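You operate a simulated robot arm through the tools that you are given. There is no shell and no other tool.

You are at the controls of a simulated robot arm. One attempt, no reset.

TASK
Run about 70 mL of green powder into the jar on the turntable and shake it down.
Fine: fill at FILL by the display, turn back to LOAD, run the shaker till the powder stops sinking, then switch it off; leave the jar in its pocket and the other small jars alone.

It is judged by the outcome, as a careful person would: the job done as asked, and still so three seconds after it is handed in. It fails if anything else is knocked over, pushed out of place, dropped, spilled or broken.

THE ROBOT
A 7-joint arm with a two-finger gripper, fixed in place. Base frame: the origin is at the foot of the arm, x ahead of it, y to its left, z up; the work surface is at about z = 6. Units: mm, rad, N and s.
With the tool pointing down near the work surface it reaches from about 220 to 560 mm from the base axis. Its first joint turns from -2.897 to 2.897 rad. Payload 1.2 kg.
Tool frame: the origin (TCP) lies between the finger pads and is the grasp point; the fingertips stand 22 mm ahead of it; z points along the fingers, y is the line along which they close. Largest opening 92 mm; the body of the gripper starts 65 mm behind the TCP.
Orientation is that of the tool frame in the base frame, as [roll, pitch, yaw] about the fixed x, y, z axes, in that order (R = Rz(yaw) Ry(pitch) Rx(roll)). With the fingers straight down and closing along the base's y, the tool's x points along the base's -x, its y along +y and its z along -z.

THE INTERFACE
- The arm moves only by the tool nudge_tool. Its argument "plan" is a list of rows, each a list of 7 numbers: the shift along the tool's x, y, z in mm, then the turn, a rotation vector about the tool's x, y, z in rad, then the closure, from 0 (fully open) to 1 (shut). In form: [[dx, dy, dz, ax, ay, az, fingers], ...]. A call has 1 to 20 rows; each row shifts and turns the commanded pose from where the row before left it, along the tool's axes as they then stand. Each row takes 0.2 s and may step no farther than 50 mm and 0.15 rad from the row before; otherwise, or with a gripper value out of range, the whole call is refused. Where a pose cannot be reached the arm comes as near as it can. A force on the tool above 40 N (or 10 N above the force at the start of the call, whichever is more), or a blocked arm, ends the call early, and 0.2 s more pass. The fingers move at their own pace and stop on an object; they squeeze with about 26 N. The grip force told is the motor's: it shows also when the fingers shut on nothing. Time passes only in rows, and 0.2 s behind the last, so rows that do not move let the fingers close. The reply holds the time, the measured pose of the TCP, the force on the tool along the base axes, the opening and the grip force, in the units named above and with some noise, with the torque about the TCP (base axes, N m) and any sound that the robot's microphone picked up.
- Cameras (640 x 400 px; columns grow to the right, rows downward): "scene" is fixed at [49, -649, 815]; the picture's right is [0.90, -0.43, 0.00], its down [-0.21, -0.44, -0.87] and it looks along [0.38, 0.79, -0.49] (base axes); focal length 356 px, centre (320, 200). "wrist" rides on the gripper at [71, 19, -102] in the tool frame; the picture's right is [-0.26, 0.97, 0.00], its down [-0.75, -0.20, -0.63] and it looks along [-0.60, -0.16, 0.78] (tool axes); focal length 280 px, centre (320, 200). There is no depth. A picture from a camera that has moved, and an enlarged one, comes with that camera's place and axes in the base frame and with its lens.
- grab_frame(camera): a new picture of that camera. The clock stands still meanwhile.
- zoom(camera, box): a new picture of the part [left, top, right, bottom] of that camera's present view, enlarged. The clock stands still meanwhile.
- finish_job(): hands the job in; it is judged then, once.

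Nothing tells you positions but the pictures and the camera data. Unless the task says otherwise, let go and move clear before handing in.

The tools are called after ">>>" as name(argument=value, ...) on one line, values as JSON. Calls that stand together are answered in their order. nudge_tool: Moves the arm, as the interface text tells. Its arguments: {"type":"object","properties":{"plan":{"type":"array","items":{"type":"array","items":{"type":"number"}}}},"required":["plan"]} The other tools are called the same way: grab_frame (camera) takes a picture; zoom (camera, box) takes an enlarged picture of a part of a camera's view; finish_job () hands the job in.

At the start:

```text
clock: 0.0
eef_pos: [271.9, -27.2, 480.4]
tool_rot: [-3.141, -0.001, -3.141]
contact_force: [0.3, 0.4, 0.0]
torque: [0.02, 0.04, -0.01]
finger_gap: 92.0
grasp_force: 0.1
```

scene: 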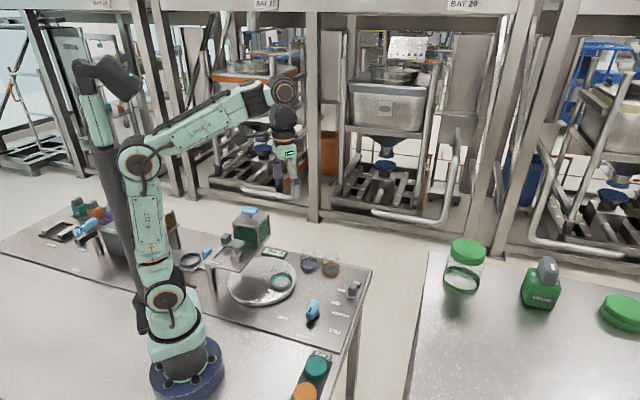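
wrist: 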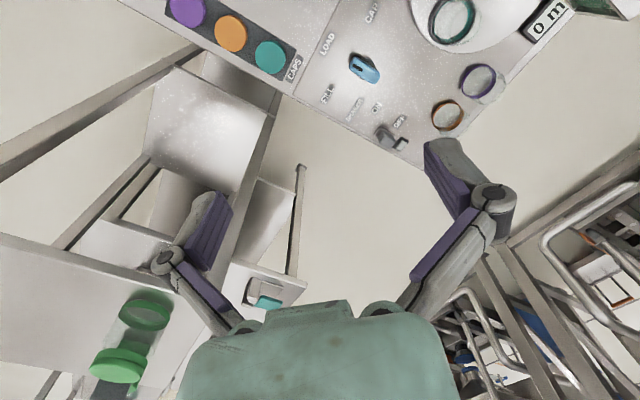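

I see a bench with a turntable, a hopper with green powder, a blue knob labelled LOAD/FILL/CAP, and a small rocker switch near the shaker label. I'll zoom in on the details first.

>>> zoom(camera="scene", box=[180, 190, 380, 350])

>>> zoom(camera="wrist", box=[270, 0, 640, 180])

>>> zoom(camera="scene", box=[30, 180, 230, 300])

```text
2.50 times, centred on (280, 270) of scene
camera zoom: at [49.0, -649.0, 815.0], right [0.9, -0.43, 0.0], down [-0.21, -0.44, -0.87], along [0.38, 0.79, -0.49], focal length 891 px, centre (420, 25)
```

zoom: 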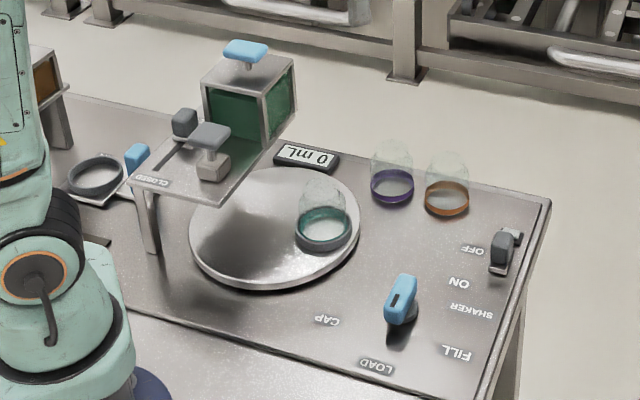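

```text
1.73 times, centred on (455, 90) of wrist
camera zoom: at [200.3, -7.4, 581.7], right [0.26, 0.97, 0.0], down [0.75, -0.2, 0.63], along [0.6, -0.16, -0.78], focal length 485 px, centre (86, 390)
```

zoom: 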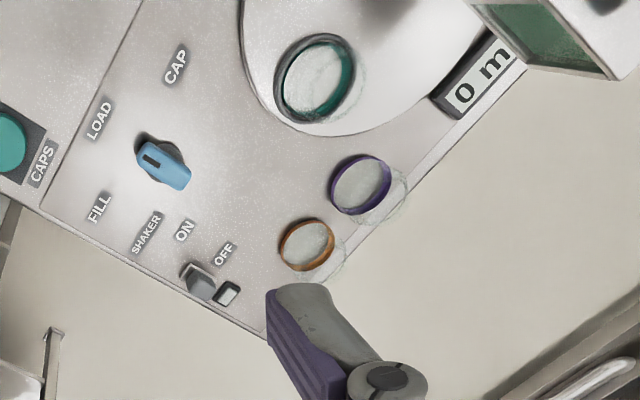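

```text
3.20 times, centred on (130, 240) of scene
camera zoom: at [49.0, -649.0, 815.0], right [0.9, -0.43, 0.0], down [-0.21, -0.44, -0.87], along [0.38, 0.79, -0.49], focal length 1141 px, centre (928, 72)
```

zoom: 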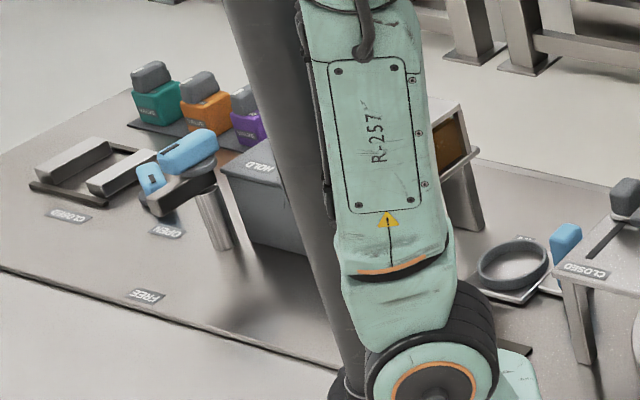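

The table is turned about 45° to the base. The turntable is near (263, 229), the blue index knob near (350, 30), and the green hopper stands on a shelf near (250, 310). I'll move the wrist camera to look at the hopper, gate and display from the operator's side.

>>> nudge_tool(plan=[[-13, 29.5, -5, 0, 0, 0, 0], [-13, 29.5, -5, 0, 0, 0, 0], [-13, 29.5, -5, 0, 0, 0, 0], [-13, 29.5, -5, 0, 0, 0, 0], [-13, 29.5, -5, 0, 0, 0, 0], [-13, 29.5, -5, 0, 0, 0, 0], [0, 0, 0, 0, 0, -0.15, 0], [0, 0, 0, 0, 0, -0.15, 0], [0, 0, 0, 0, 0, -0.15, 0], [0, 0, 0, 0, 0, -0.15, 0], [0, 0, 0, 0, 0, -0.15, 0], [0, 0, 0, 0, 0, -0.15, 0], [0, 0, 0, 0, 0, -0.15, 0], [0, 0, 0, 0, 0, -0.15, 0], [0, 0, 0, 0, 0, -0.15, 0], [0, 0, 0, 0, 0, -0.15, 0], [0, 0, 0, 0, 0, -0.15, 0], [0, 0, 0, 0, 0, -0.15, 0], [0, 0, 0, 0, 0, -0.15, 0], [0, 0, 0, 0, 0, -0.15, 0]])

>>> grab_frame(camera="wrist")

>>> grab_frame(camera="scene")

```text
clock: 1.8
eef_pos: [332.7, 109.2, 504.2]
tool_rot: [3.137, 0.011, -2.886]
contact_force: [6.2, 3.7, -9.2]
torque: [-0.33, -0.04, -0.23]
finger_gap: 92.1
grasp_force: 0.0
out of reach, approached as far as the arm can: row 5, 6
stopped in row 9: the force on the tool passed its limit at 80 N (the readings are from after the stop); the commanded pose is now the measured one
```

```text
taken
camera wrist: at [258.4, 111.4, 603.6], right [0.01, 1.0, 0.01], down [0.78, -0.01, 0.63], along [0.63, 0.0, -0.78], focal length 280 px, centre (320, 200)
```

wrist: 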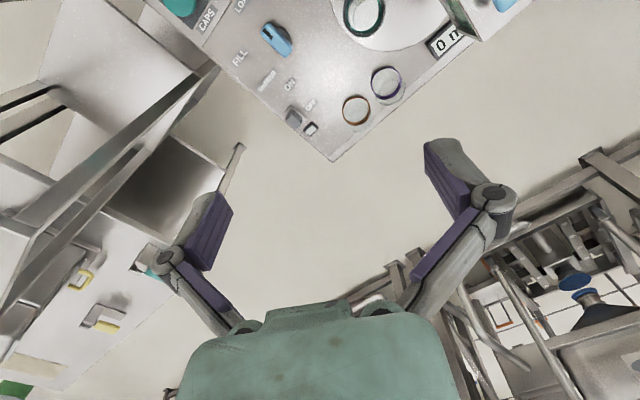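

```text
taken
```

scene: 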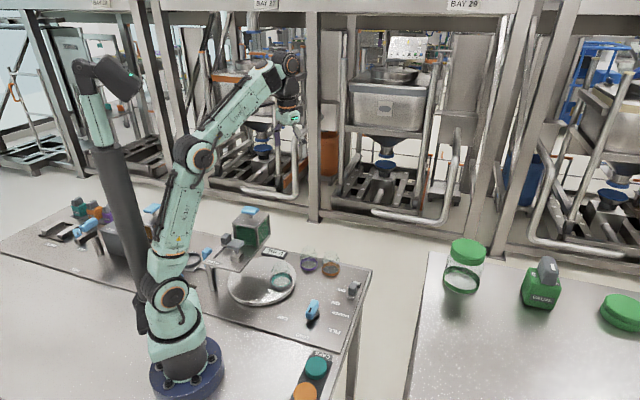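

My z sign was wrong, so the arm went up to its reach limit; nothing looks disturbed. I'll lower it straight down first, then move on toward the viewing spot.

>>> nudge_tool(plan=[[0, 0, 20, 0, 0, 0, 0], [0, 0, 25, 0, 0, 0, 0], [0, 0, 30, 0, 0, 0, 0], [0, 0, 30, 0, 0, 0, 0], [0, 0, 30, 0, 0, 0, 0]])

```text
clock: 3.0
eef_pos: [330.7, 113.3, 369.7]
tool_rot: [3.138, 0.009, -2.888]
contact_force: [-0.2, 0.1, 0.0]
torque: [0.02, -0.01, 0.04]
finger_gap: 91.7
grasp_force: 0.0
```

The arm is clear and lower now, at z ≈ 370. Next I'll turn the wrist so its camera looks at the hopper.

>>> nudge_tool(plan=[[0, 0, 0, 0, 0, -0.15, 0], [0, 0, 0, 0, 0, -0.15, 0], [0, 0, 0, 0, 0, -0.15, 0], [0, 0, 0, 0, 0, -0.15, 0], [0, 0, 0, 0, 0, -0.15, 0], [0, 0, 0, 0, 0, -0.15, 0], [0, 0, 0, 0, 0, -0.15, 0], [0, 0, 0, 0, 0, -0.15, 0], [0, 0, 0, 0, 0, -0.15, 0], [0, 0, 0, 0, 0, -0.15, 0], [0, 0, 0, 0, 0, -0.15, 0], [0, 0, 0, 0, 0, -0.15, 0]])

>>> grab_frame(camera="wrist")

>>> grab_frame(camera="scene")

```text
clock: 5.6
eef_pos: [333.3, 110.8, 368.2]
tool_rot: [-3.131, 0.002, -1.087]
contact_force: [0.1, 0.5, 0.0]
torque: [0.03, -0.01, 0.0]
finger_gap: 92.0
grasp_force: 0.0
```

```text
taken
camera wrist: at [348.5, 40.3, 469.2], right [-0.98, -0.22, -0.01], down [-0.18, 0.76, 0.63], along [-0.13, 0.61, -0.78], focal length 280 px, centre (320, 200)
```

wrist: 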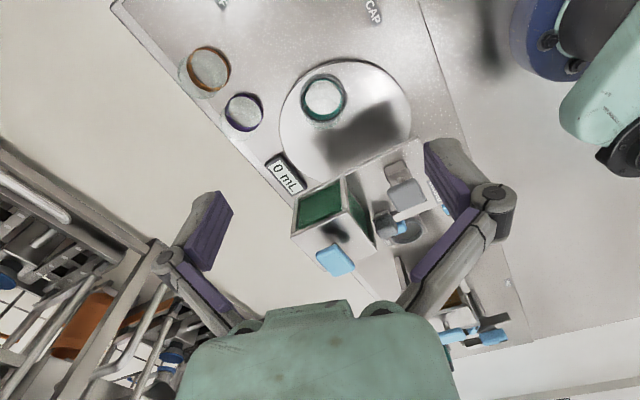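

```text
taken
```

scene: 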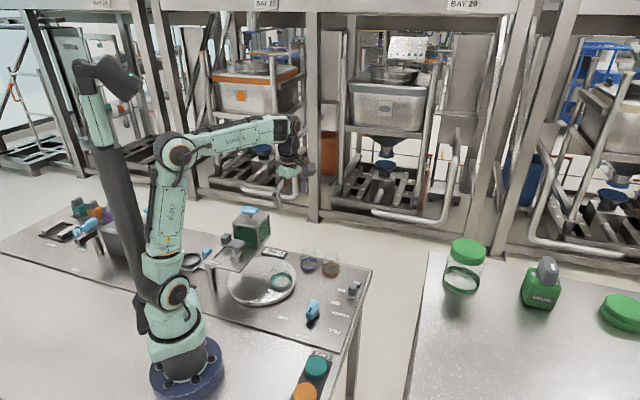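

The wrist camera now shows the hopper, gate, turntable and display, upside down. I'll zoom in on these.

>>> zoom(camera="wrist", box=[240, 130, 460, 290])

>>> zoom(camera="wrist", box=[160, 0, 480, 200])

>>> zoom(camera="scene", box=[190, 190, 310, 290])

```text
2.50 times, centred on (350, 210) of wrist
camera zoom: at [348.5, 40.3, 469.2], right [-0.98, -0.22, -0.01], down [-0.18, 0.76, 0.63], along [-0.13, 0.61, -0.78], focal length 701 px, centre (245, 175)
```

zoom: 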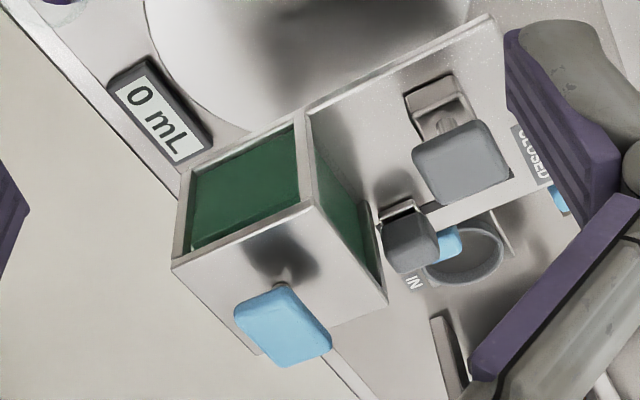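

```text
2.00 times, centred on (320, 100) of wrist
camera zoom: at [348.5, 40.3, 469.2], right [-0.98, -0.22, -0.01], down [-0.18, 0.76, 0.63], along [-0.13, 0.61, -0.78], focal length 561 px, centre (320, 400)
```

zoom: 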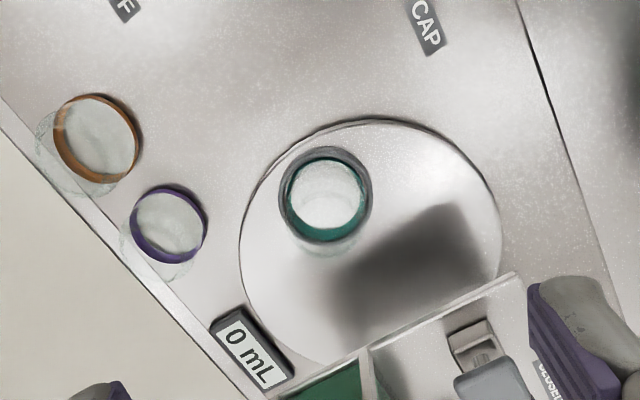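

```text
4.00 times, centred on (250, 240) of scene
camera zoom: at [49.0, -649.0, 815.0], right [0.9, -0.43, 0.0], down [-0.21, -0.44, -0.87], along [0.38, 0.79, -0.49], focal length 1426 px, centre (600, 40)
```

zoom: 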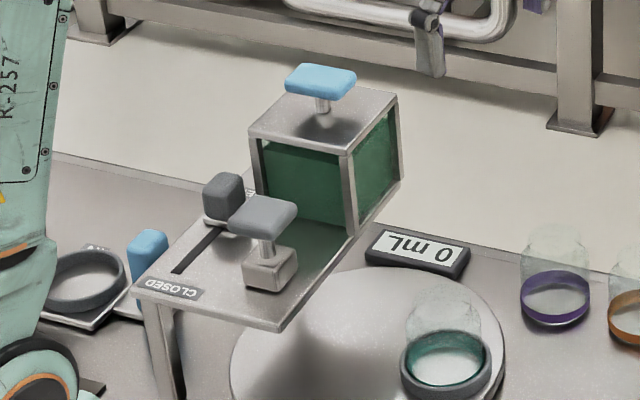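

The shelf has a slot lever with a CLOSED label and a second label half-hidden, plus a grey mushroom handle on a block and a blue handle on the hopper. I'll zoom further to read the labels.

>>> zoom(camera="wrist", box=[360, 150, 440, 240])

>>> zoom(camera="scene", box=[215, 225, 275, 275])

>>> zoom(camera="scene", box=[170, 200, 230, 290])

>>> zoom(camera="wrist", box=[360, 200, 540, 360])

```text
4.44 times, centred on (400, 195) of wrist
camera zoom: at [348.5, 40.3, 469.2], right [-0.98, -0.22, -0.01], down [-0.18, 0.76, 0.63], along [-0.13, 0.61, -0.78], focal length 1246 px, centre (-36, 222)
```

zoom: 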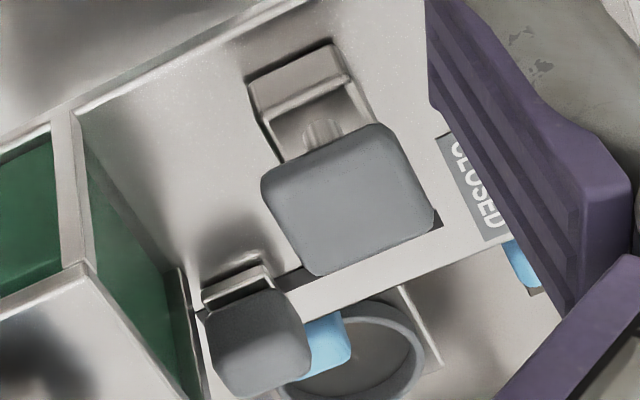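

```text
8.00 times, centred on (245, 250) of scene
camera zoom: at [49.0, -649.0, 815.0], right [0.9, -0.43, 0.0], down [-0.21, -0.44, -0.87], along [0.38, 0.79, -0.49], focal length 2852 px, centre (920, -200)
```

zoom: 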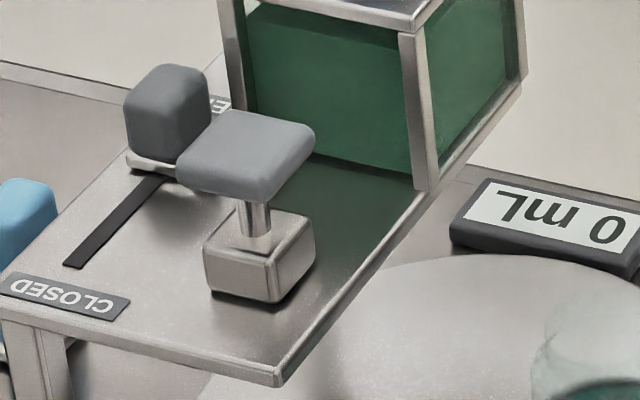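

```text
4.44 times, centred on (200, 245) of scene
camera zoom: at [49.0, -649.0, 815.0], right [0.9, -0.43, 0.0], down [-0.21, -0.44, -0.87], along [0.38, 0.79, -0.49], focal length 1584 px, centre (853, 0)
```

zoom: 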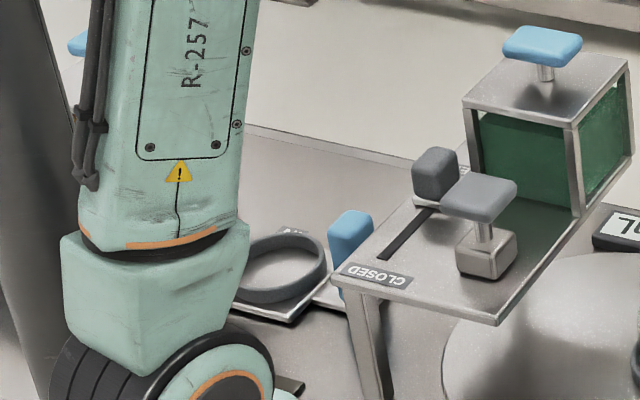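

```text
2.50 times, centred on (450, 280) of wrist
camera zoom: at [348.5, 40.3, 469.2], right [-0.98, -0.22, -0.01], down [-0.18, 0.76, 0.63], along [-0.13, 0.61, -0.78], focal length 701 px, centre (-5, 0)
```

zoom: 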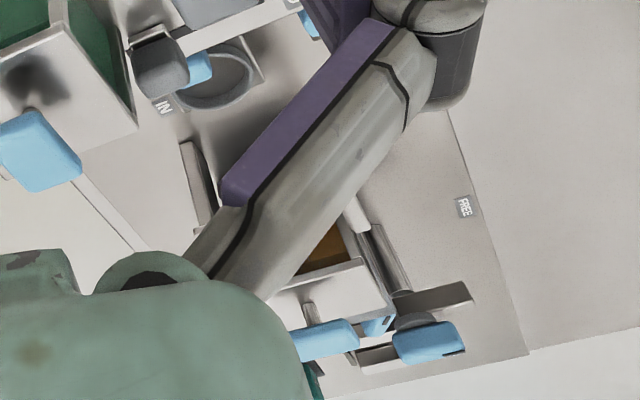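

The slot's other label is hidden by the lever knob, and the mushroom block sits over where FILL should be, near (205, 268). I'll move the wrist camera in for a closer look, staying clear above everything.

>>> nudge_tool(plan=[[-20.5, 11.1, 18, 0, 0, 0, 0], [-20.5, 11.1, 18, 0, 0, 0, 0], [-20.5, 11.1, 18, 0, 0, 0, 0], [-20.5, 11.1, 18, 0, 0, 0, 0], [-20.5, 11.1, 18, 0, 0, 0, 0], [-20.5, 11.1, 18, 0, 0, 0, 0]])

>>> grab_frame(camera="wrist")

>>> grab_frame(camera="scene")

```text
clock: 7.0
eef_pos: [218.0, 190.0, 259.6]
tool_rot: [-3.133, 0.002, -1.086]
contact_force: [-0.7, -0.6, 0.1]
torque: [0.01, 0.0, 0.04]
finger_gap: 92.4
grasp_force: 0.0
```

```text
taken
camera wrist: at [234.3, 118.3, 359.8], right [-0.98, -0.22, -0.01], down [-0.17, 0.76, 0.63], along [-0.13, 0.61, -0.78], focal length 280 px, centre (320, 200)
```

wrist: 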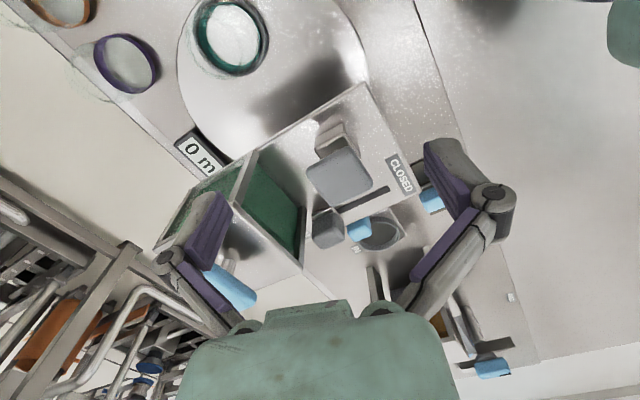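

```text
taken
```

scene: 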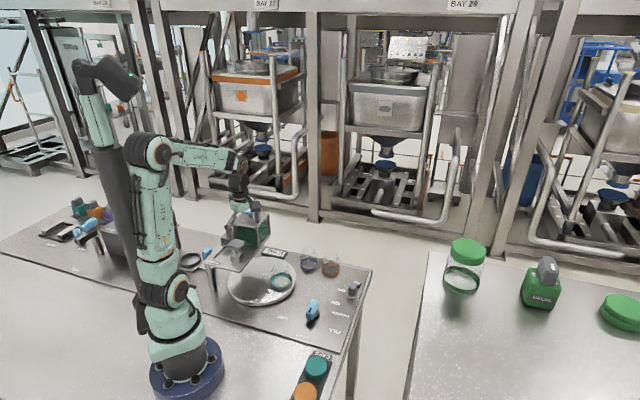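

>>> zoom(camera="wrist", box=[230, 80, 440, 280])

```text
2.00 times, centred on (335, 180) of wrist
camera zoom: at [234.3, 118.3, 359.8], right [-0.98, -0.22, -0.01], down [-0.17, 0.76, 0.63], along [-0.13, 0.61, -0.78], focal length 561 px, centre (290, 240)
```

zoom: 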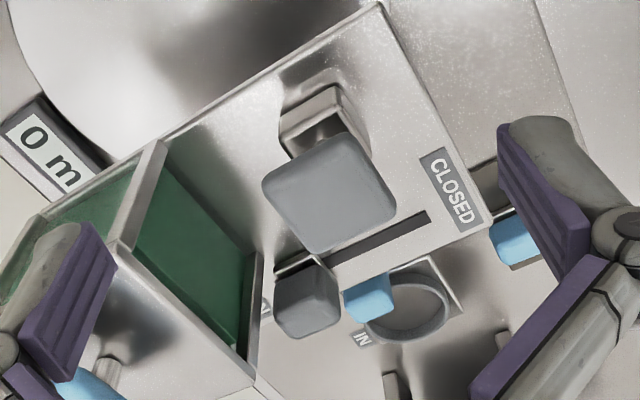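

A label sits behind the slot lever next to the hopper, probably OPEN. I'll go up and tilt the wrist so the camera looks nearly straight down at it.

>>> nudge_tool(plan=[[0, 0, -25, 0, 0, 0, 0], [0, 0, -25, 0, 0, 0, 0], [-27.1, -9.5, 0, 0, 0, 0, 0], [-27.1, -9.5, 0, 0, 0, 0, 0], [-27.1, -9.5, 0, 0, 0, 0, 0], [-27.1, -9.5, 0, 0, 0, 0, 0], [-27.1, -9.5, 0, 0, 0, 0, 0], [0, 0, 0, 0, 0.12, 0, 0], [0, 0, 0, 0, 0.12, 0, 0], [0, 0, 0, 0, 0.12, 0, 0], [0, 0, 0, 0, 0.12, 0, 0]])

>>> grab_frame(camera="wrist")

>>> grab_frame(camera="scene")

```text
clock: 9.4
eef_pos: [254.4, 278.5, 374.5]
tool_rot: [-3.053, -0.267, -1.308]
contact_force: [0.1, -0.7, 0.4]
torque: [0.01, 0.0, 0.01]
finger_gap: 92.0
grasp_force: 0.1
stopped in row 11: the arm was blocked; the commanded pose is now the measured one
```

```text
taken
camera wrist: at [237.7, 231.0, 488.4], right [-0.99, -0.03, -0.15], down [-0.09, 0.9, 0.42], along [0.13, 0.43, -0.9], focal length 280 px, centre (320, 200)
```

wrist: 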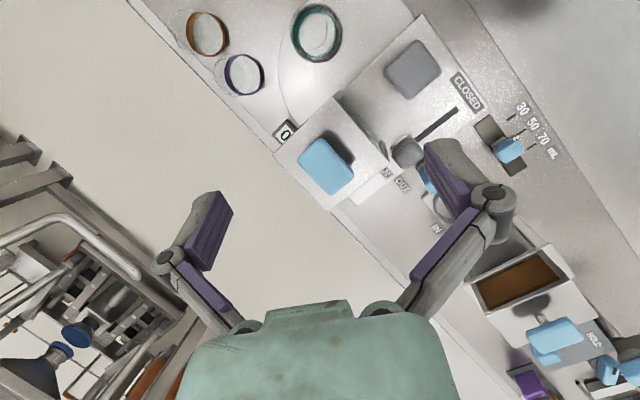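

```text
taken
```

scene: 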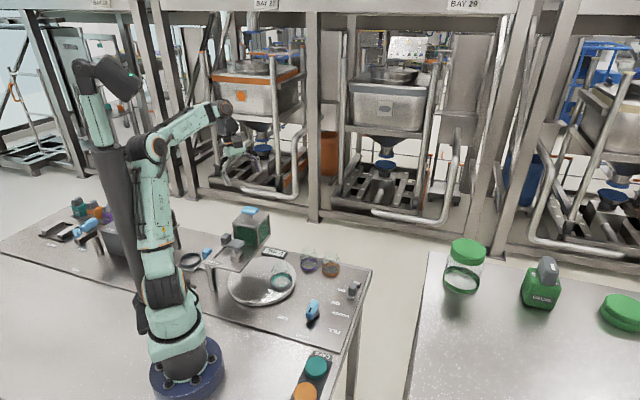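

The arm got blocked during the tilt, perhaps near its limits or the mast, but this view shows a useful "30 50 70 mL" scale. I'll zoom in to read it.

>>> zoom(camera="wrist", box=[260, 20, 580, 240])

>>> zoom(camera="wrist", box=[350, 60, 580, 240])

>>> zoom(camera="wrist", box=[440, 230, 640, 400])

```text
1.82 times, centred on (420, 130) of wrist
camera zoom: at [237.7, 231.0, 488.4], right [-0.99, -0.03, -0.15], down [-0.09, 0.9, 0.42], along [0.13, 0.43, -0.9], focal length 510 px, centre (138, 327)
```

zoom: 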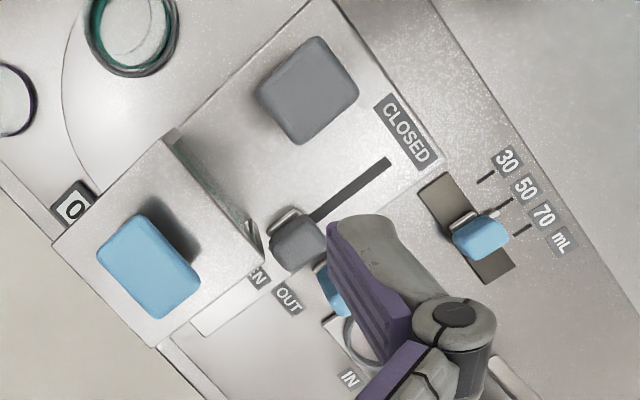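

```text
2.22 times, centred on (465, 150) of wrist
camera zoom: at [237.7, 231.0, 488.4], right [-0.99, -0.03, -0.15], down [-0.09, 0.9, 0.42], along [0.13, 0.43, -0.9], focal length 623 px, centre (-2, 311)
```

zoom: 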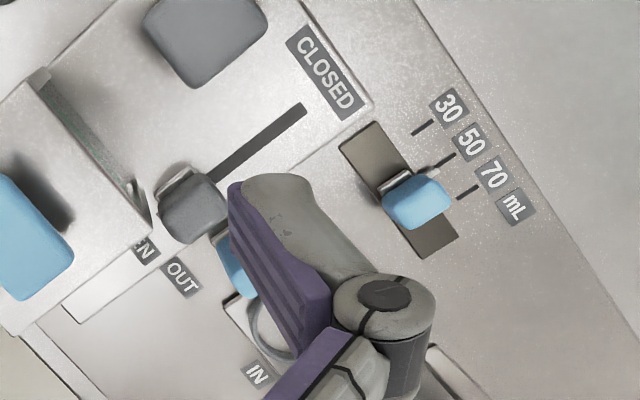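

```text
2.35 times, centred on (540, 315) of wrist
camera zoom: at [237.7, 231.0, 488.4], right [-0.99, -0.03, -0.15], down [-0.09, 0.9, 0.42], along [0.13, 0.43, -0.9], focal length 660 px, centre (-198, -71)
```

zoom: 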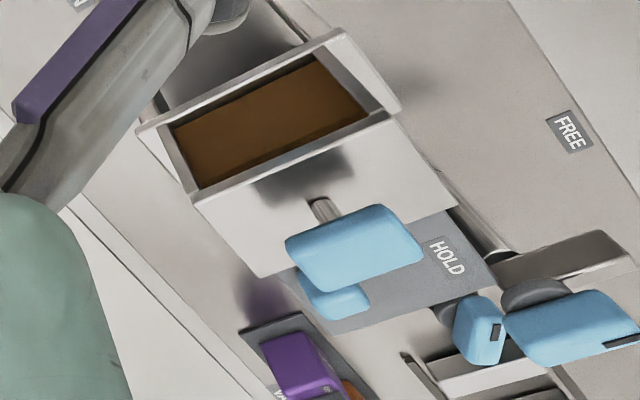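

There's a dose slider set at 50 on a 30/50/70 mL scale, an IN/OUT ring, and a hopper lever that stands at OPEN with CLOSED at the other end. I'll back the arm out to a comfortable pose before studying the mechanism from the side.

>>> nudge_tool(plan=[[25, 0, 0, 0, 0, 0, 0], [30, 0, 0, 0, 0, 0, 0], [30, 0, 0, 0, 0, 0, 0], [0, 0, 0, -0.0886, 0, 0, 0], [0, 0, 0, 0, -0.134, 0, 0], [0, 0, 0, 0, -0.134, 0, 0], [0, 0, 0, 0, 0, -0.13, 0], [0, 0, 0, 0, 0, -0.13, 0], [0, 0, 0, 0, 0, -0.13, 0], [0, 0, 0, 0, 0, -0.13, 0]])

>>> grab_frame(camera="wrist")

>>> grab_frame(camera="scene")

```text
clock: 11.7
eef_pos: [273.5, 201.8, 396.2]
tool_rot: [3.141, -0.003, -0.774]
contact_force: [-0.4, 0.0, -0.5]
torque: [0.01, -0.03, 0.0]
finger_gap: 92.1
grasp_force: 0.0
```

```text
taken
camera wrist: at [309.8, 139.5, 497.2], right [-0.86, -0.51, 0.0], down [-0.4, 0.67, 0.62], along [-0.32, 0.54, -0.78], focal length 280 px, centre (320, 200)
```

wrist: 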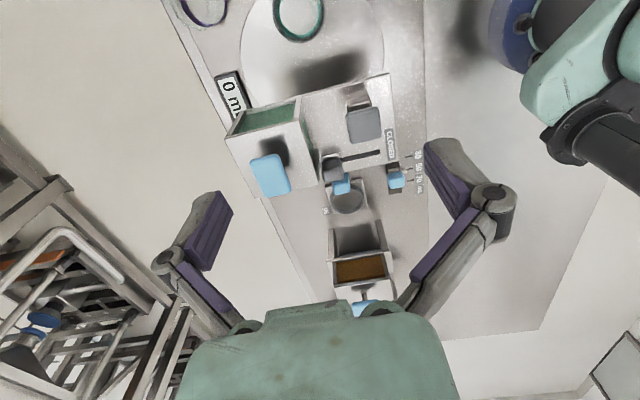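

```text
taken
```

scene: 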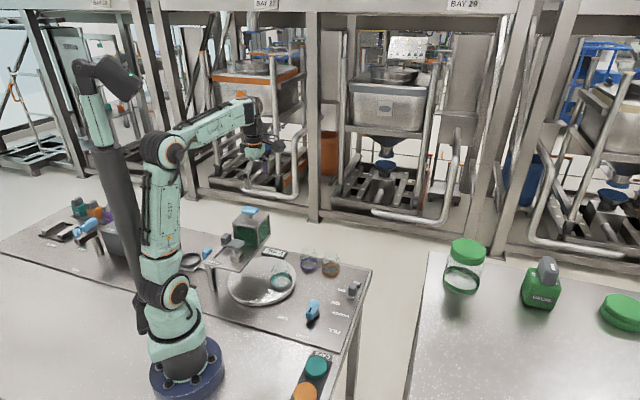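

The arm is free and this view lines up with the table. I'll zoom in on the doser.

>>> zoom(camera="wrist", box=[210, 60, 440, 220])

>>> zoom(camera="wrist", box=[300, 130, 440, 230])

>>> zoom(camera="wrist", box=[300, 170, 430, 310])

```text
2.50 times, centred on (325, 140) of wrist
camera zoom: at [309.8, 139.5, 497.2], right [-0.86, -0.51, 0.0], down [-0.4, 0.67, 0.62], along [-0.32, 0.54, -0.78], focal length 701 px, centre (308, 350)
```

zoom: 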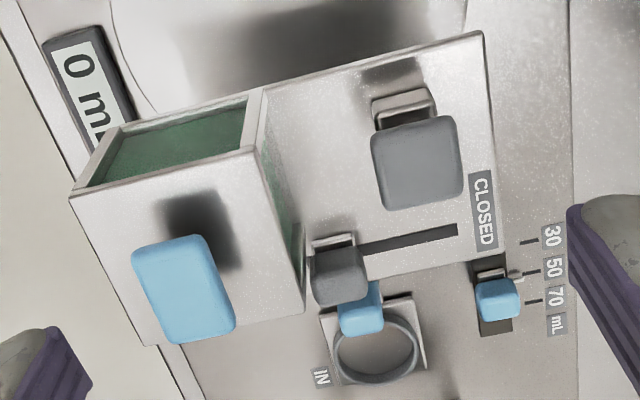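

```text
4.00 times, centred on (370, 180) of wrist
camera zoom: at [309.8, 139.5, 497.2], right [-0.86, -0.51, 0.0], down [-0.4, 0.67, 0.62], along [-0.32, 0.54, -0.78], focal length 1122 px, centre (120, 280)
```

zoom: 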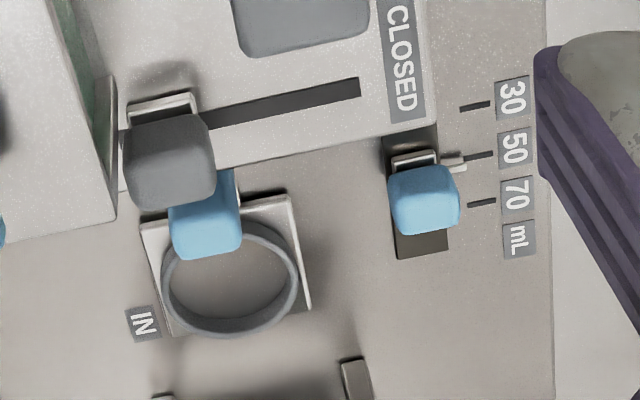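

```text
2.86 times, centred on (365, 240) of wrist
camera zoom: at [309.8, 139.5, 497.2], right [-0.86, -0.51, 0.0], down [-0.4, 0.67, 0.62], along [-0.32, 0.54, -0.78], focal length 801 px, centre (191, 86)
```

zoom: 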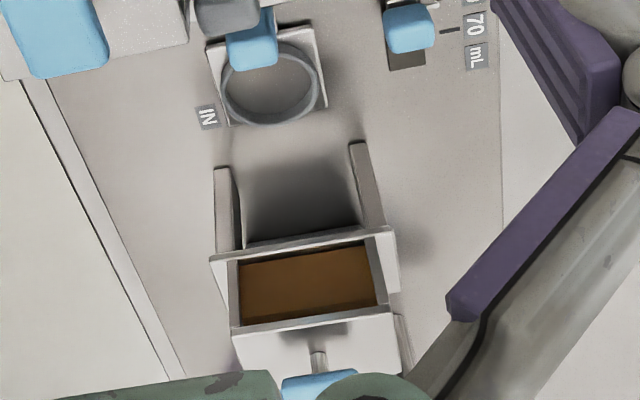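

The doser's shelf top is near z ≈ 121, the mushroom cap is near (195, 237, 183) and the lever is at the hopper end. I need a low side view under the shelf to find the spout, so I'll approach from the operator's side and tilt the camera up.

>>> nudge_tool(plan=[[24.4, 11.9, 24, 0, 0, 0, 0], [24.4, 11.9, 24, 0, 0, 0, 0], [24.4, 11.9, 24, 0, 0, 0, 0], [24.4, 11.9, 24, 0, 0, 0, 0], [0, 0, 0, 0, -0.14, 0, 0], [0, 0, 0, 0, -0.14, 0, 0], [0, 0, 0, 0, -0.14, 0, 0], [0, 0, 0, 0, -0.14, 0, 0]])

>>> grab_frame(camera="wrist")

>>> grab_frame(camera="scene")

```text
clock: 13.4
eef_pos: [309.3, 99.2, 301.8]
tool_rot: [3.141, 0.558, -0.776]
contact_force: [-0.7, 0.4, 0.1]
torque: [0.0, 0.02, -0.01]
finger_gap: 92.0
grasp_force: 0.0
```

```text
taken
camera wrist: at [377.6, 6.6, 348.5], right [-0.83, -0.53, 0.14], down [-0.07, 0.36, 0.93], along [-0.55, 0.77, -0.34], focal length 280 px, centre (320, 200)
```

wrist: 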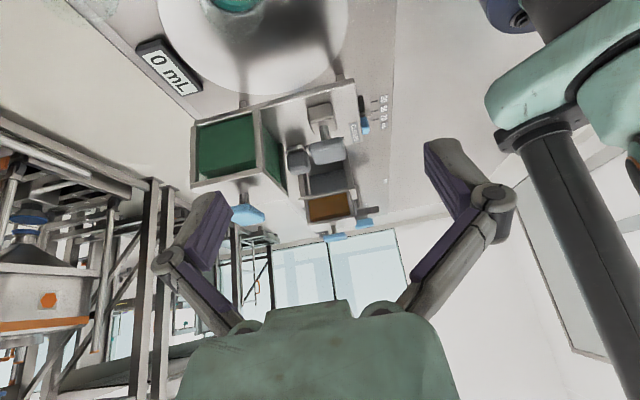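

```text
taken
```

scene: 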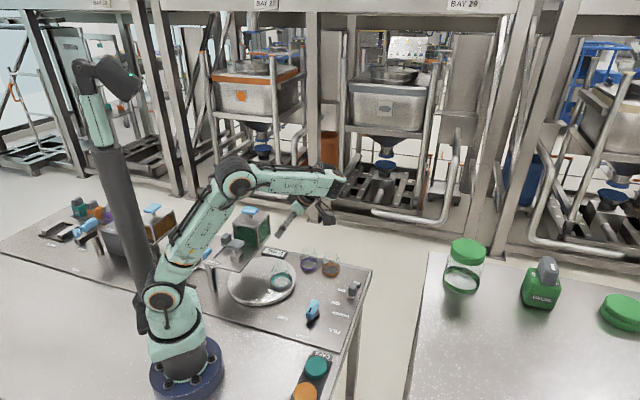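

I can see the shelf from the front now. I'll lower the arm straight down about 130 mm for a view under the shelf.

>>> nudge_tool(plan=[[17.2, 0, 27.6, 0, 0, 0, 0], [17.2, 0, 27.6, 0, 0, 0, 0], [17.2, 0, 27.6, 0, 0, 0, 0], [17.2, 0, 27.6, 0, 0, 0, 0]])

>>> grab_frame(camera="wrist")

>>> grab_frame(camera="scene")

```text
clock: 14.4
eef_pos: [311.0, 98.8, 169.3]
tool_rot: [3.14, 0.557, -0.777]
contact_force: [0.5, 0.2, 0.3]
torque: [-0.02, -0.04, 0.02]
finger_gap: 92.3
grasp_force: 0.1
```

```text
taken
camera wrist: at [379.2, 7.0, 218.4], right [-0.83, -0.53, 0.14], down [-0.08, 0.36, 0.93], along [-0.55, 0.76, -0.34], focal length 280 px, centre (320, 200)
```

wrist: 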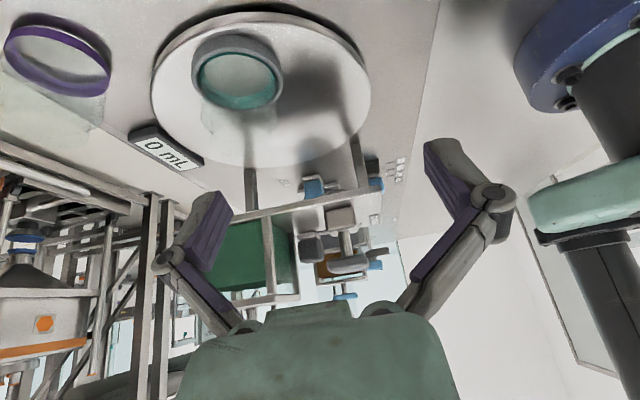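

```text
taken
```

scene: 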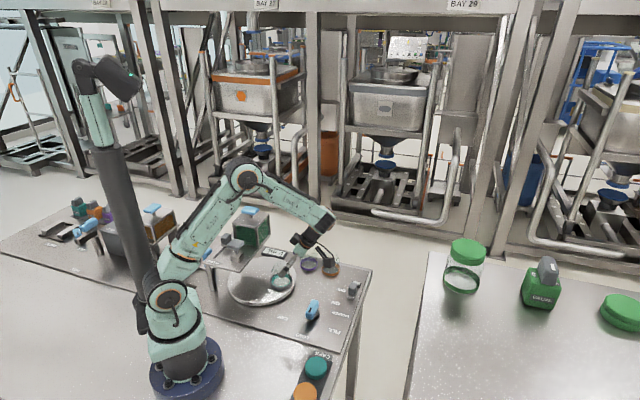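

>>> zoom(camera="wrist", box=[200, 130, 430, 310])

>>> zoom(camera="wrist", box=[280, 150, 420, 260])

>>> zoom(camera="wrist", box=[140, 0, 400, 180])

```text
2.22 times, centred on (315, 220) of wrist
camera zoom: at [379.2, 7.0, 218.4], right [-0.83, -0.53, 0.14], down [-0.08, 0.36, 0.93], along [-0.55, 0.76, -0.34], focal length 623 px, centre (331, 156)
```

zoom: 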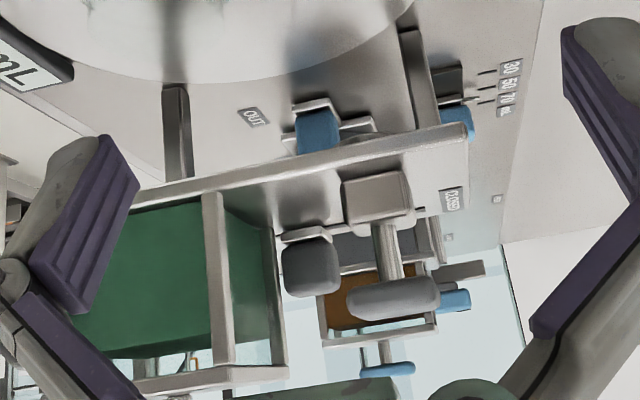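

```text
3.64 times, centred on (350, 205) of wrist
camera zoom: at [379.2, 7.0, 218.4], right [-0.83, -0.53, 0.14], down [-0.08, 0.36, 0.93], along [-0.55, 0.76, -0.34], focal length 1020 px, centre (211, 182)
```

zoom: 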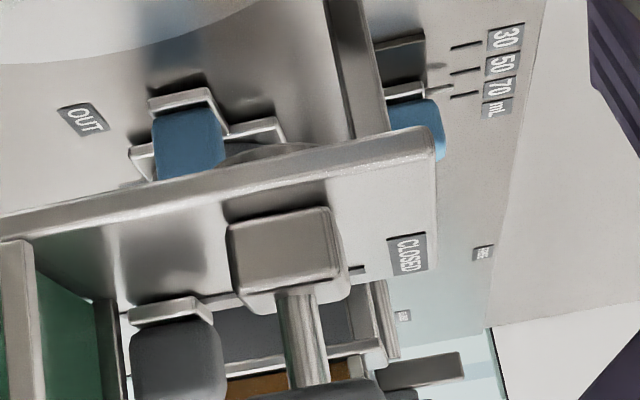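

```text
2.22 times, centred on (270, 90) of wrist
camera zoom: at [379.2, 7.0, 218.4], right [-0.83, -0.53, 0.14], down [-0.08, 0.36, 0.93], along [-0.55, 0.76, -0.34], focal length 623 px, centre (431, 444)
```

zoom: 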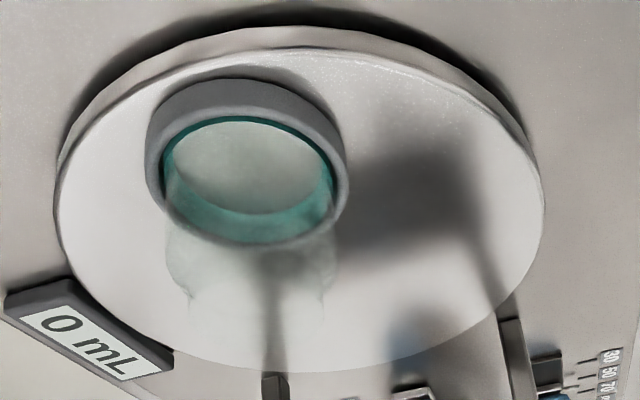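

The turntable centre is about (262, 230), LOAD faces the operator, the hopper is on the FILL side, and the mushroom is over the CAP side, so it's likely a capping press. The gate lever stands at OPEN, so I'll close it before indexing. First I'll level the tool and turn it to the table's axes.

>>> nudge_tool(plan=[[-21, 0, -34, 0, 0, 0, 0], [-21, 0, -34, 0, 0, 0, 0], [0, 0, 0, 0, 0.139, 0, 0], [0, 0, 0, 0, 0.139, 0, 0], [0, 0, 0, 0, 0.139, 0, 0], [0, 0, 0, 0, 0.14, 0, 0], [0, 0, 0, 0, 0, 0.1436, 0], [0, 0, 0, 0, 0, 0.1436, 0], [0, 0, 0, 0, 0, 0.1436, 0], [0, 0, 0, 0, 0, 0.1436, 0], [0, 0, 0, 0, 0, 0.1436, 0], [0, 0, 0, 0, 0, 0.1436, 0], [0, 0, 0, 0, 0, 0.1436, 0], [0, 0, 0, 0, 0, 0.1436, 0], [0, 0, 0, 0, 0, 0.1436, 0], [0, 0, 0, 0, 0, 0.1436, 0], [0, 0, 0, 0, 0, 0.1436, 0]])

>>> grab_frame(camera="wrist")

>>> grab_frame(camera="scene")

```text
clock: 18.1
eef_pos: [309.6, 99.8, 249.5]
tool_rot: [3.14, -0.002, -2.358]
contact_force: [0.2, 0.5, 0.5]
torque: [0.01, -0.02, -0.01]
finger_gap: 92.1
grasp_force: 0.1
```

```text
taken
camera wrist: at [246.0, 63.8, 351.6], right [-0.5, 0.87, 0.0], down [0.68, 0.39, 0.62], along [0.54, 0.31, -0.78], focal length 280 px, centre (320, 200)
```

wrist: 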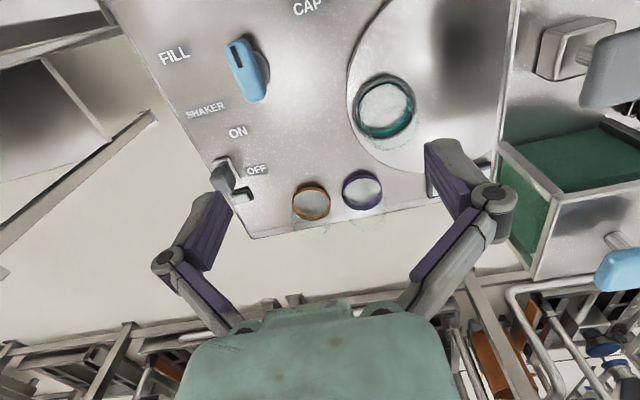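

```text
taken
```

scene: 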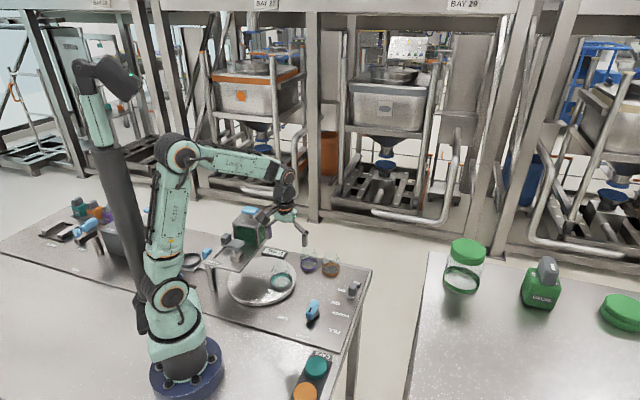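

The tool is level and aligned with the table. I'll zoom in on the knob and the shaker switch.

>>> zoom(camera="wrist", box=[150, 0, 350, 125])

>>> zoom(camera="wrist", box=[170, 90, 290, 220])

>>> zoom(camera="scene", box=[285, 270, 375, 350])

>>> zoom(camera="wrist", box=[440, 0, 640, 290])

```text
3.20 times, centred on (250, 62) of wrist
camera zoom: at [246.0, 63.8, 351.6], right [-0.5, 0.87, 0.0], down [0.68, 0.39, 0.62], along [0.54, 0.31, -0.78], focal length 897 px, centre (544, 640)
```

zoom: 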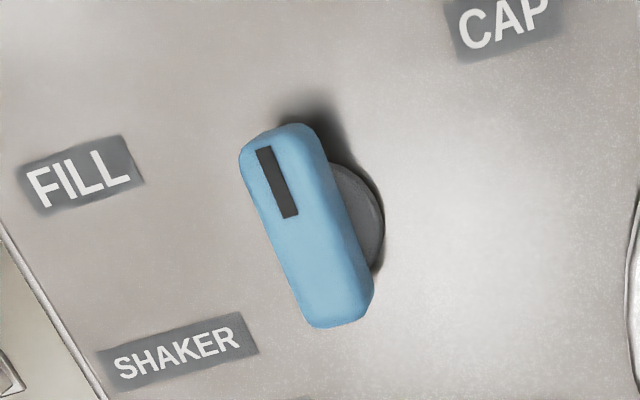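

```text
3.08 times, centred on (230, 155) of wrist
camera zoom: at [246.0, 63.8, 351.6], right [-0.5, 0.87, 0.0], down [0.68, 0.39, 0.62], along [0.54, 0.31, -0.78], focal length 863 px, centre (597, 338)
```

zoom: 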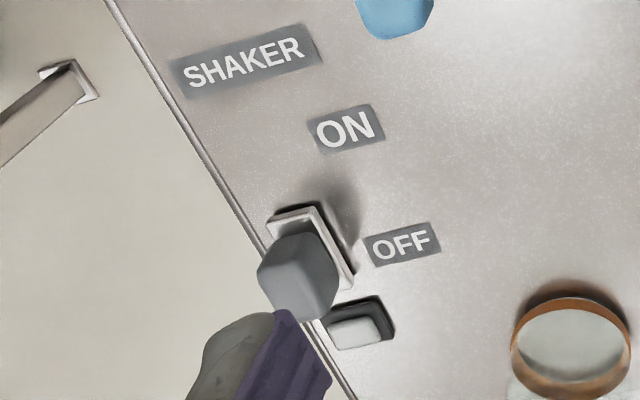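

```text
5.00 times, centred on (330, 310) of scene
camera zoom: at [49.0, -649.0, 815.0], right [0.9, -0.43, 0.0], down [-0.21, -0.44, -0.87], along [0.38, 0.79, -0.49], focal length 1782 px, centre (270, -350)
```

zoom: 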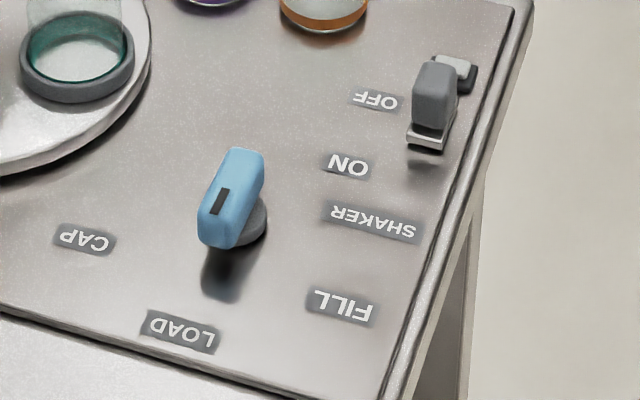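

```text
1.38 times, centred on (540, 145) of wrist
camera zoom: at [246.0, 63.8, 351.6], right [-0.5, 0.87, 0.0], down [0.68, 0.39, 0.62], along [0.54, 0.31, -0.78], focal length 387 px, centre (17, 276)
```

zoom: 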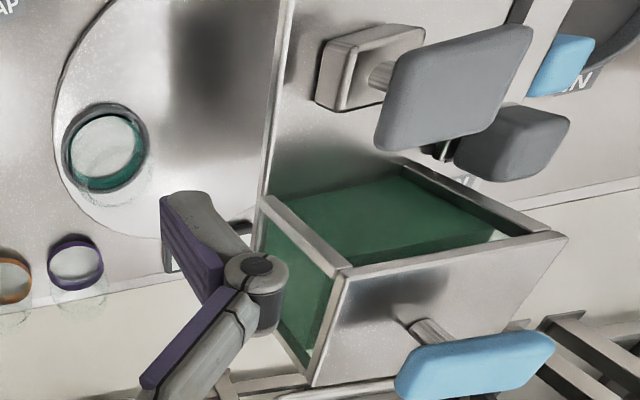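

The knob axis is about (348, 34) with its top near z ≈ 45, its bar pointing at LOAD. The gate lever cap is near (180, 326, 148). I'll go over the lever at a safe height for a closer look before gripping it.

>>> nudge_tool(plan=[[0, 0, -30, 0, 0, 0, 0.3], [-8.4, 31.5, 0, 0, 0, 0, 0.3], [-8.4, 31.5, 0, 0, 0, 0, 0.3], [-8.4, 31.5, 0, 0, 0, 0, 0.3], [-8.4, 31.5, 0, 0, 0, 0, 0.3], [-8.4, 31.5, 0, 0, 0, 0, 0.3], [-8.4, 31.5, 0, 0, 0, 0, 0.3], [-8.4, 31.5, 0, 0, 0, 0, 0.3], [-8.4, 31.5, 0, 0, 0, 0, 0.3]])

>>> grab_frame(camera="wrist")

>>> grab_frame(camera="scene")

```text
clock: 20.1
eef_pos: [179.0, 325.1, 281.4]
tool_rot: [3.139, -0.002, -2.356]
contact_force: [0.2, -0.6, -0.2]
torque: [0.0, -0.02, 0.02]
finger_gap: 64.3
grasp_force: 0.0
```

```text
taken
camera wrist: at [115.3, 289.3, 382.3], right [-0.5, 0.87, 0.0], down [0.68, 0.39, 0.62], along [0.54, 0.31, -0.78], focal length 280 px, centre (320, 200)
```

wrist: 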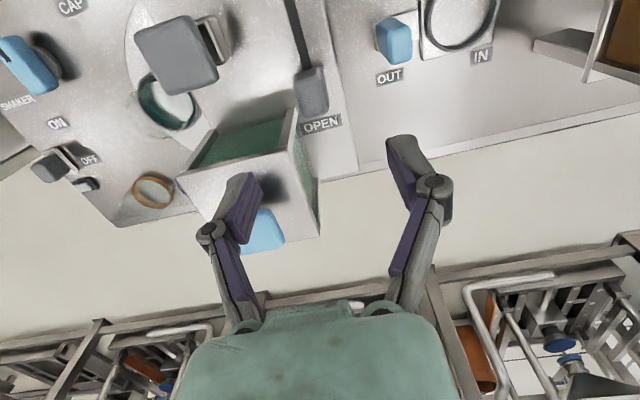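

```text
taken
```

scene: 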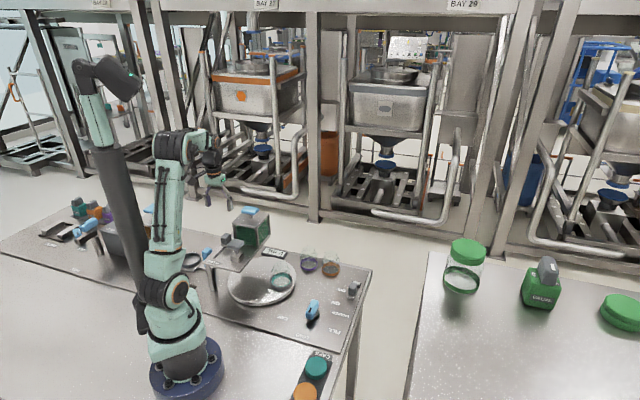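

The arm reached the lever area, and the label at the hopper end clearly reads OPEN. I'll zoom in on the lever to size it.

>>> zoom(camera="wrist", box=[260, 0, 400, 140])

>>> zoom(camera="wrist", box=[100, 0, 380, 220])

```text
2.86 times, centred on (330, 70) of wrist
camera zoom: at [115.3, 289.3, 382.3], right [-0.5, 0.87, 0.0], down [0.68, 0.39, 0.62], along [0.54, 0.31, -0.78], focal length 801 px, centre (291, 571)
```

zoom: 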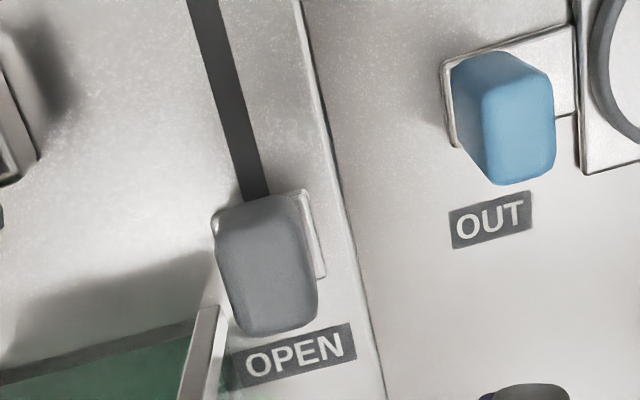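

```text
1.82 times, centred on (240, 110) of wrist
camera zoom: at [115.3, 289.3, 382.3], right [-0.5, 0.87, 0.0], down [0.68, 0.39, 0.62], along [0.54, 0.31, -0.78], focal length 510 px, centre (466, 364)
```

zoom: 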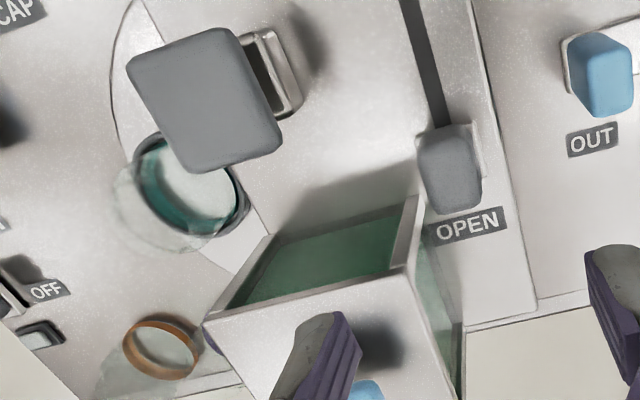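

The lever is at OPEN, cap about 22 mm wide, centred near (181, 319). I'll lower the half-open fingers around it in stages, keeping a gap to the hopper face.

>>> nudge_tool(plan=[[4.4, -5.3, 0, 0, 0, 0, 0.52], [0, 0, 30, 0, 0, 0, 0.52], [0, 0, 30, 0, 0, 0, 0.52], [0, 0, 24, 0, 0, 0, 0.52]])

>>> grab_frame(camera="wrist")

>>> zoom(camera="scene", box=[180, 170, 300, 280])

```text
clock: 21.1
eef_pos: [179.6, 318.5, 195.6]
tool_rot: [3.138, -0.002, -2.356]
contact_force: [1.0, 0.1, -0.7]
torque: [-0.02, 0.0, -0.02]
finger_gap: 44.1
grasp_force: 0.1
```

```text
taken
camera wrist: at [116.3, 282.5, 297.5], right [-0.5, 0.87, 0.0], down [0.68, 0.39, 0.62], along [0.54, 0.31, -0.78], focal length 280 px, centre (320, 200)
```

wrist: 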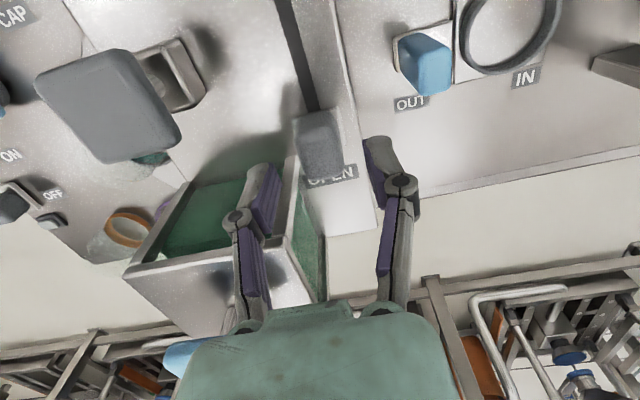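

```text
3.64 times, centred on (240, 225) of scene
camera zoom: at [49.0, -649.0, 815.0], right [0.9, -0.43, 0.0], down [-0.21, -0.44, -0.87], along [0.38, 0.79, -0.49], focal length 1296 px, centre (611, 109)
```

zoom: 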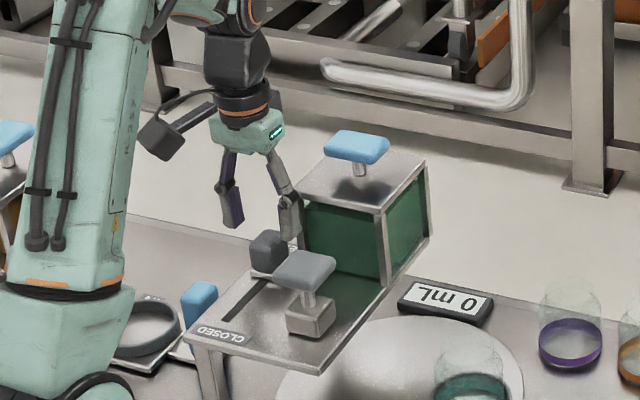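

The lever cap is centred between the fingers. I'll lower to z ≈ 153 and close gently on it.

>>> nudge_tool(plan=[[0, 0, 21, 0, 0, 0, 0.52], [0, 0, 20, 0, 0, 0, 0.52], [0, 0, 0, 0, 0, 0, 0.52]])

>>> grab_frame(camera="wrist")

>>> zoom(camera="scene", box=[200, 190, 280, 270])

```text
clock: 21.9
eef_pos: [179.8, 318.0, 156.4]
tool_rot: [3.138, -0.001, -2.356]
contact_force: [0.4, 1.1, 0.0]
torque: [0.0, -0.01, 0.01]
finger_gap: 44.2
grasp_force: 0.0
```

```text
taken
camera wrist: at [116.2, 281.4, 257.5], right [-0.5, 0.87, 0.0], down [0.68, 0.39, 0.62], along [0.54, 0.31, -0.78], focal length 280 px, centre (320, 200)
```

wrist: 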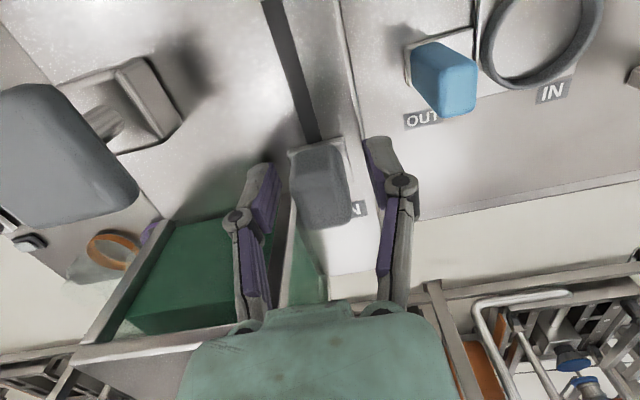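

```text
5.00 times, centred on (240, 230) of scene
camera zoom: at [49.0, -649.0, 815.0], right [0.9, -0.43, 0.0], down [-0.21, -0.44, -0.87], along [0.38, 0.79, -0.49], focal length 1782 px, centre (720, 50)
```

zoom: 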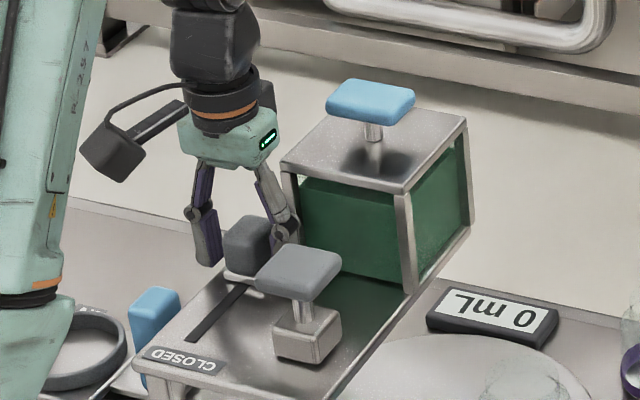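

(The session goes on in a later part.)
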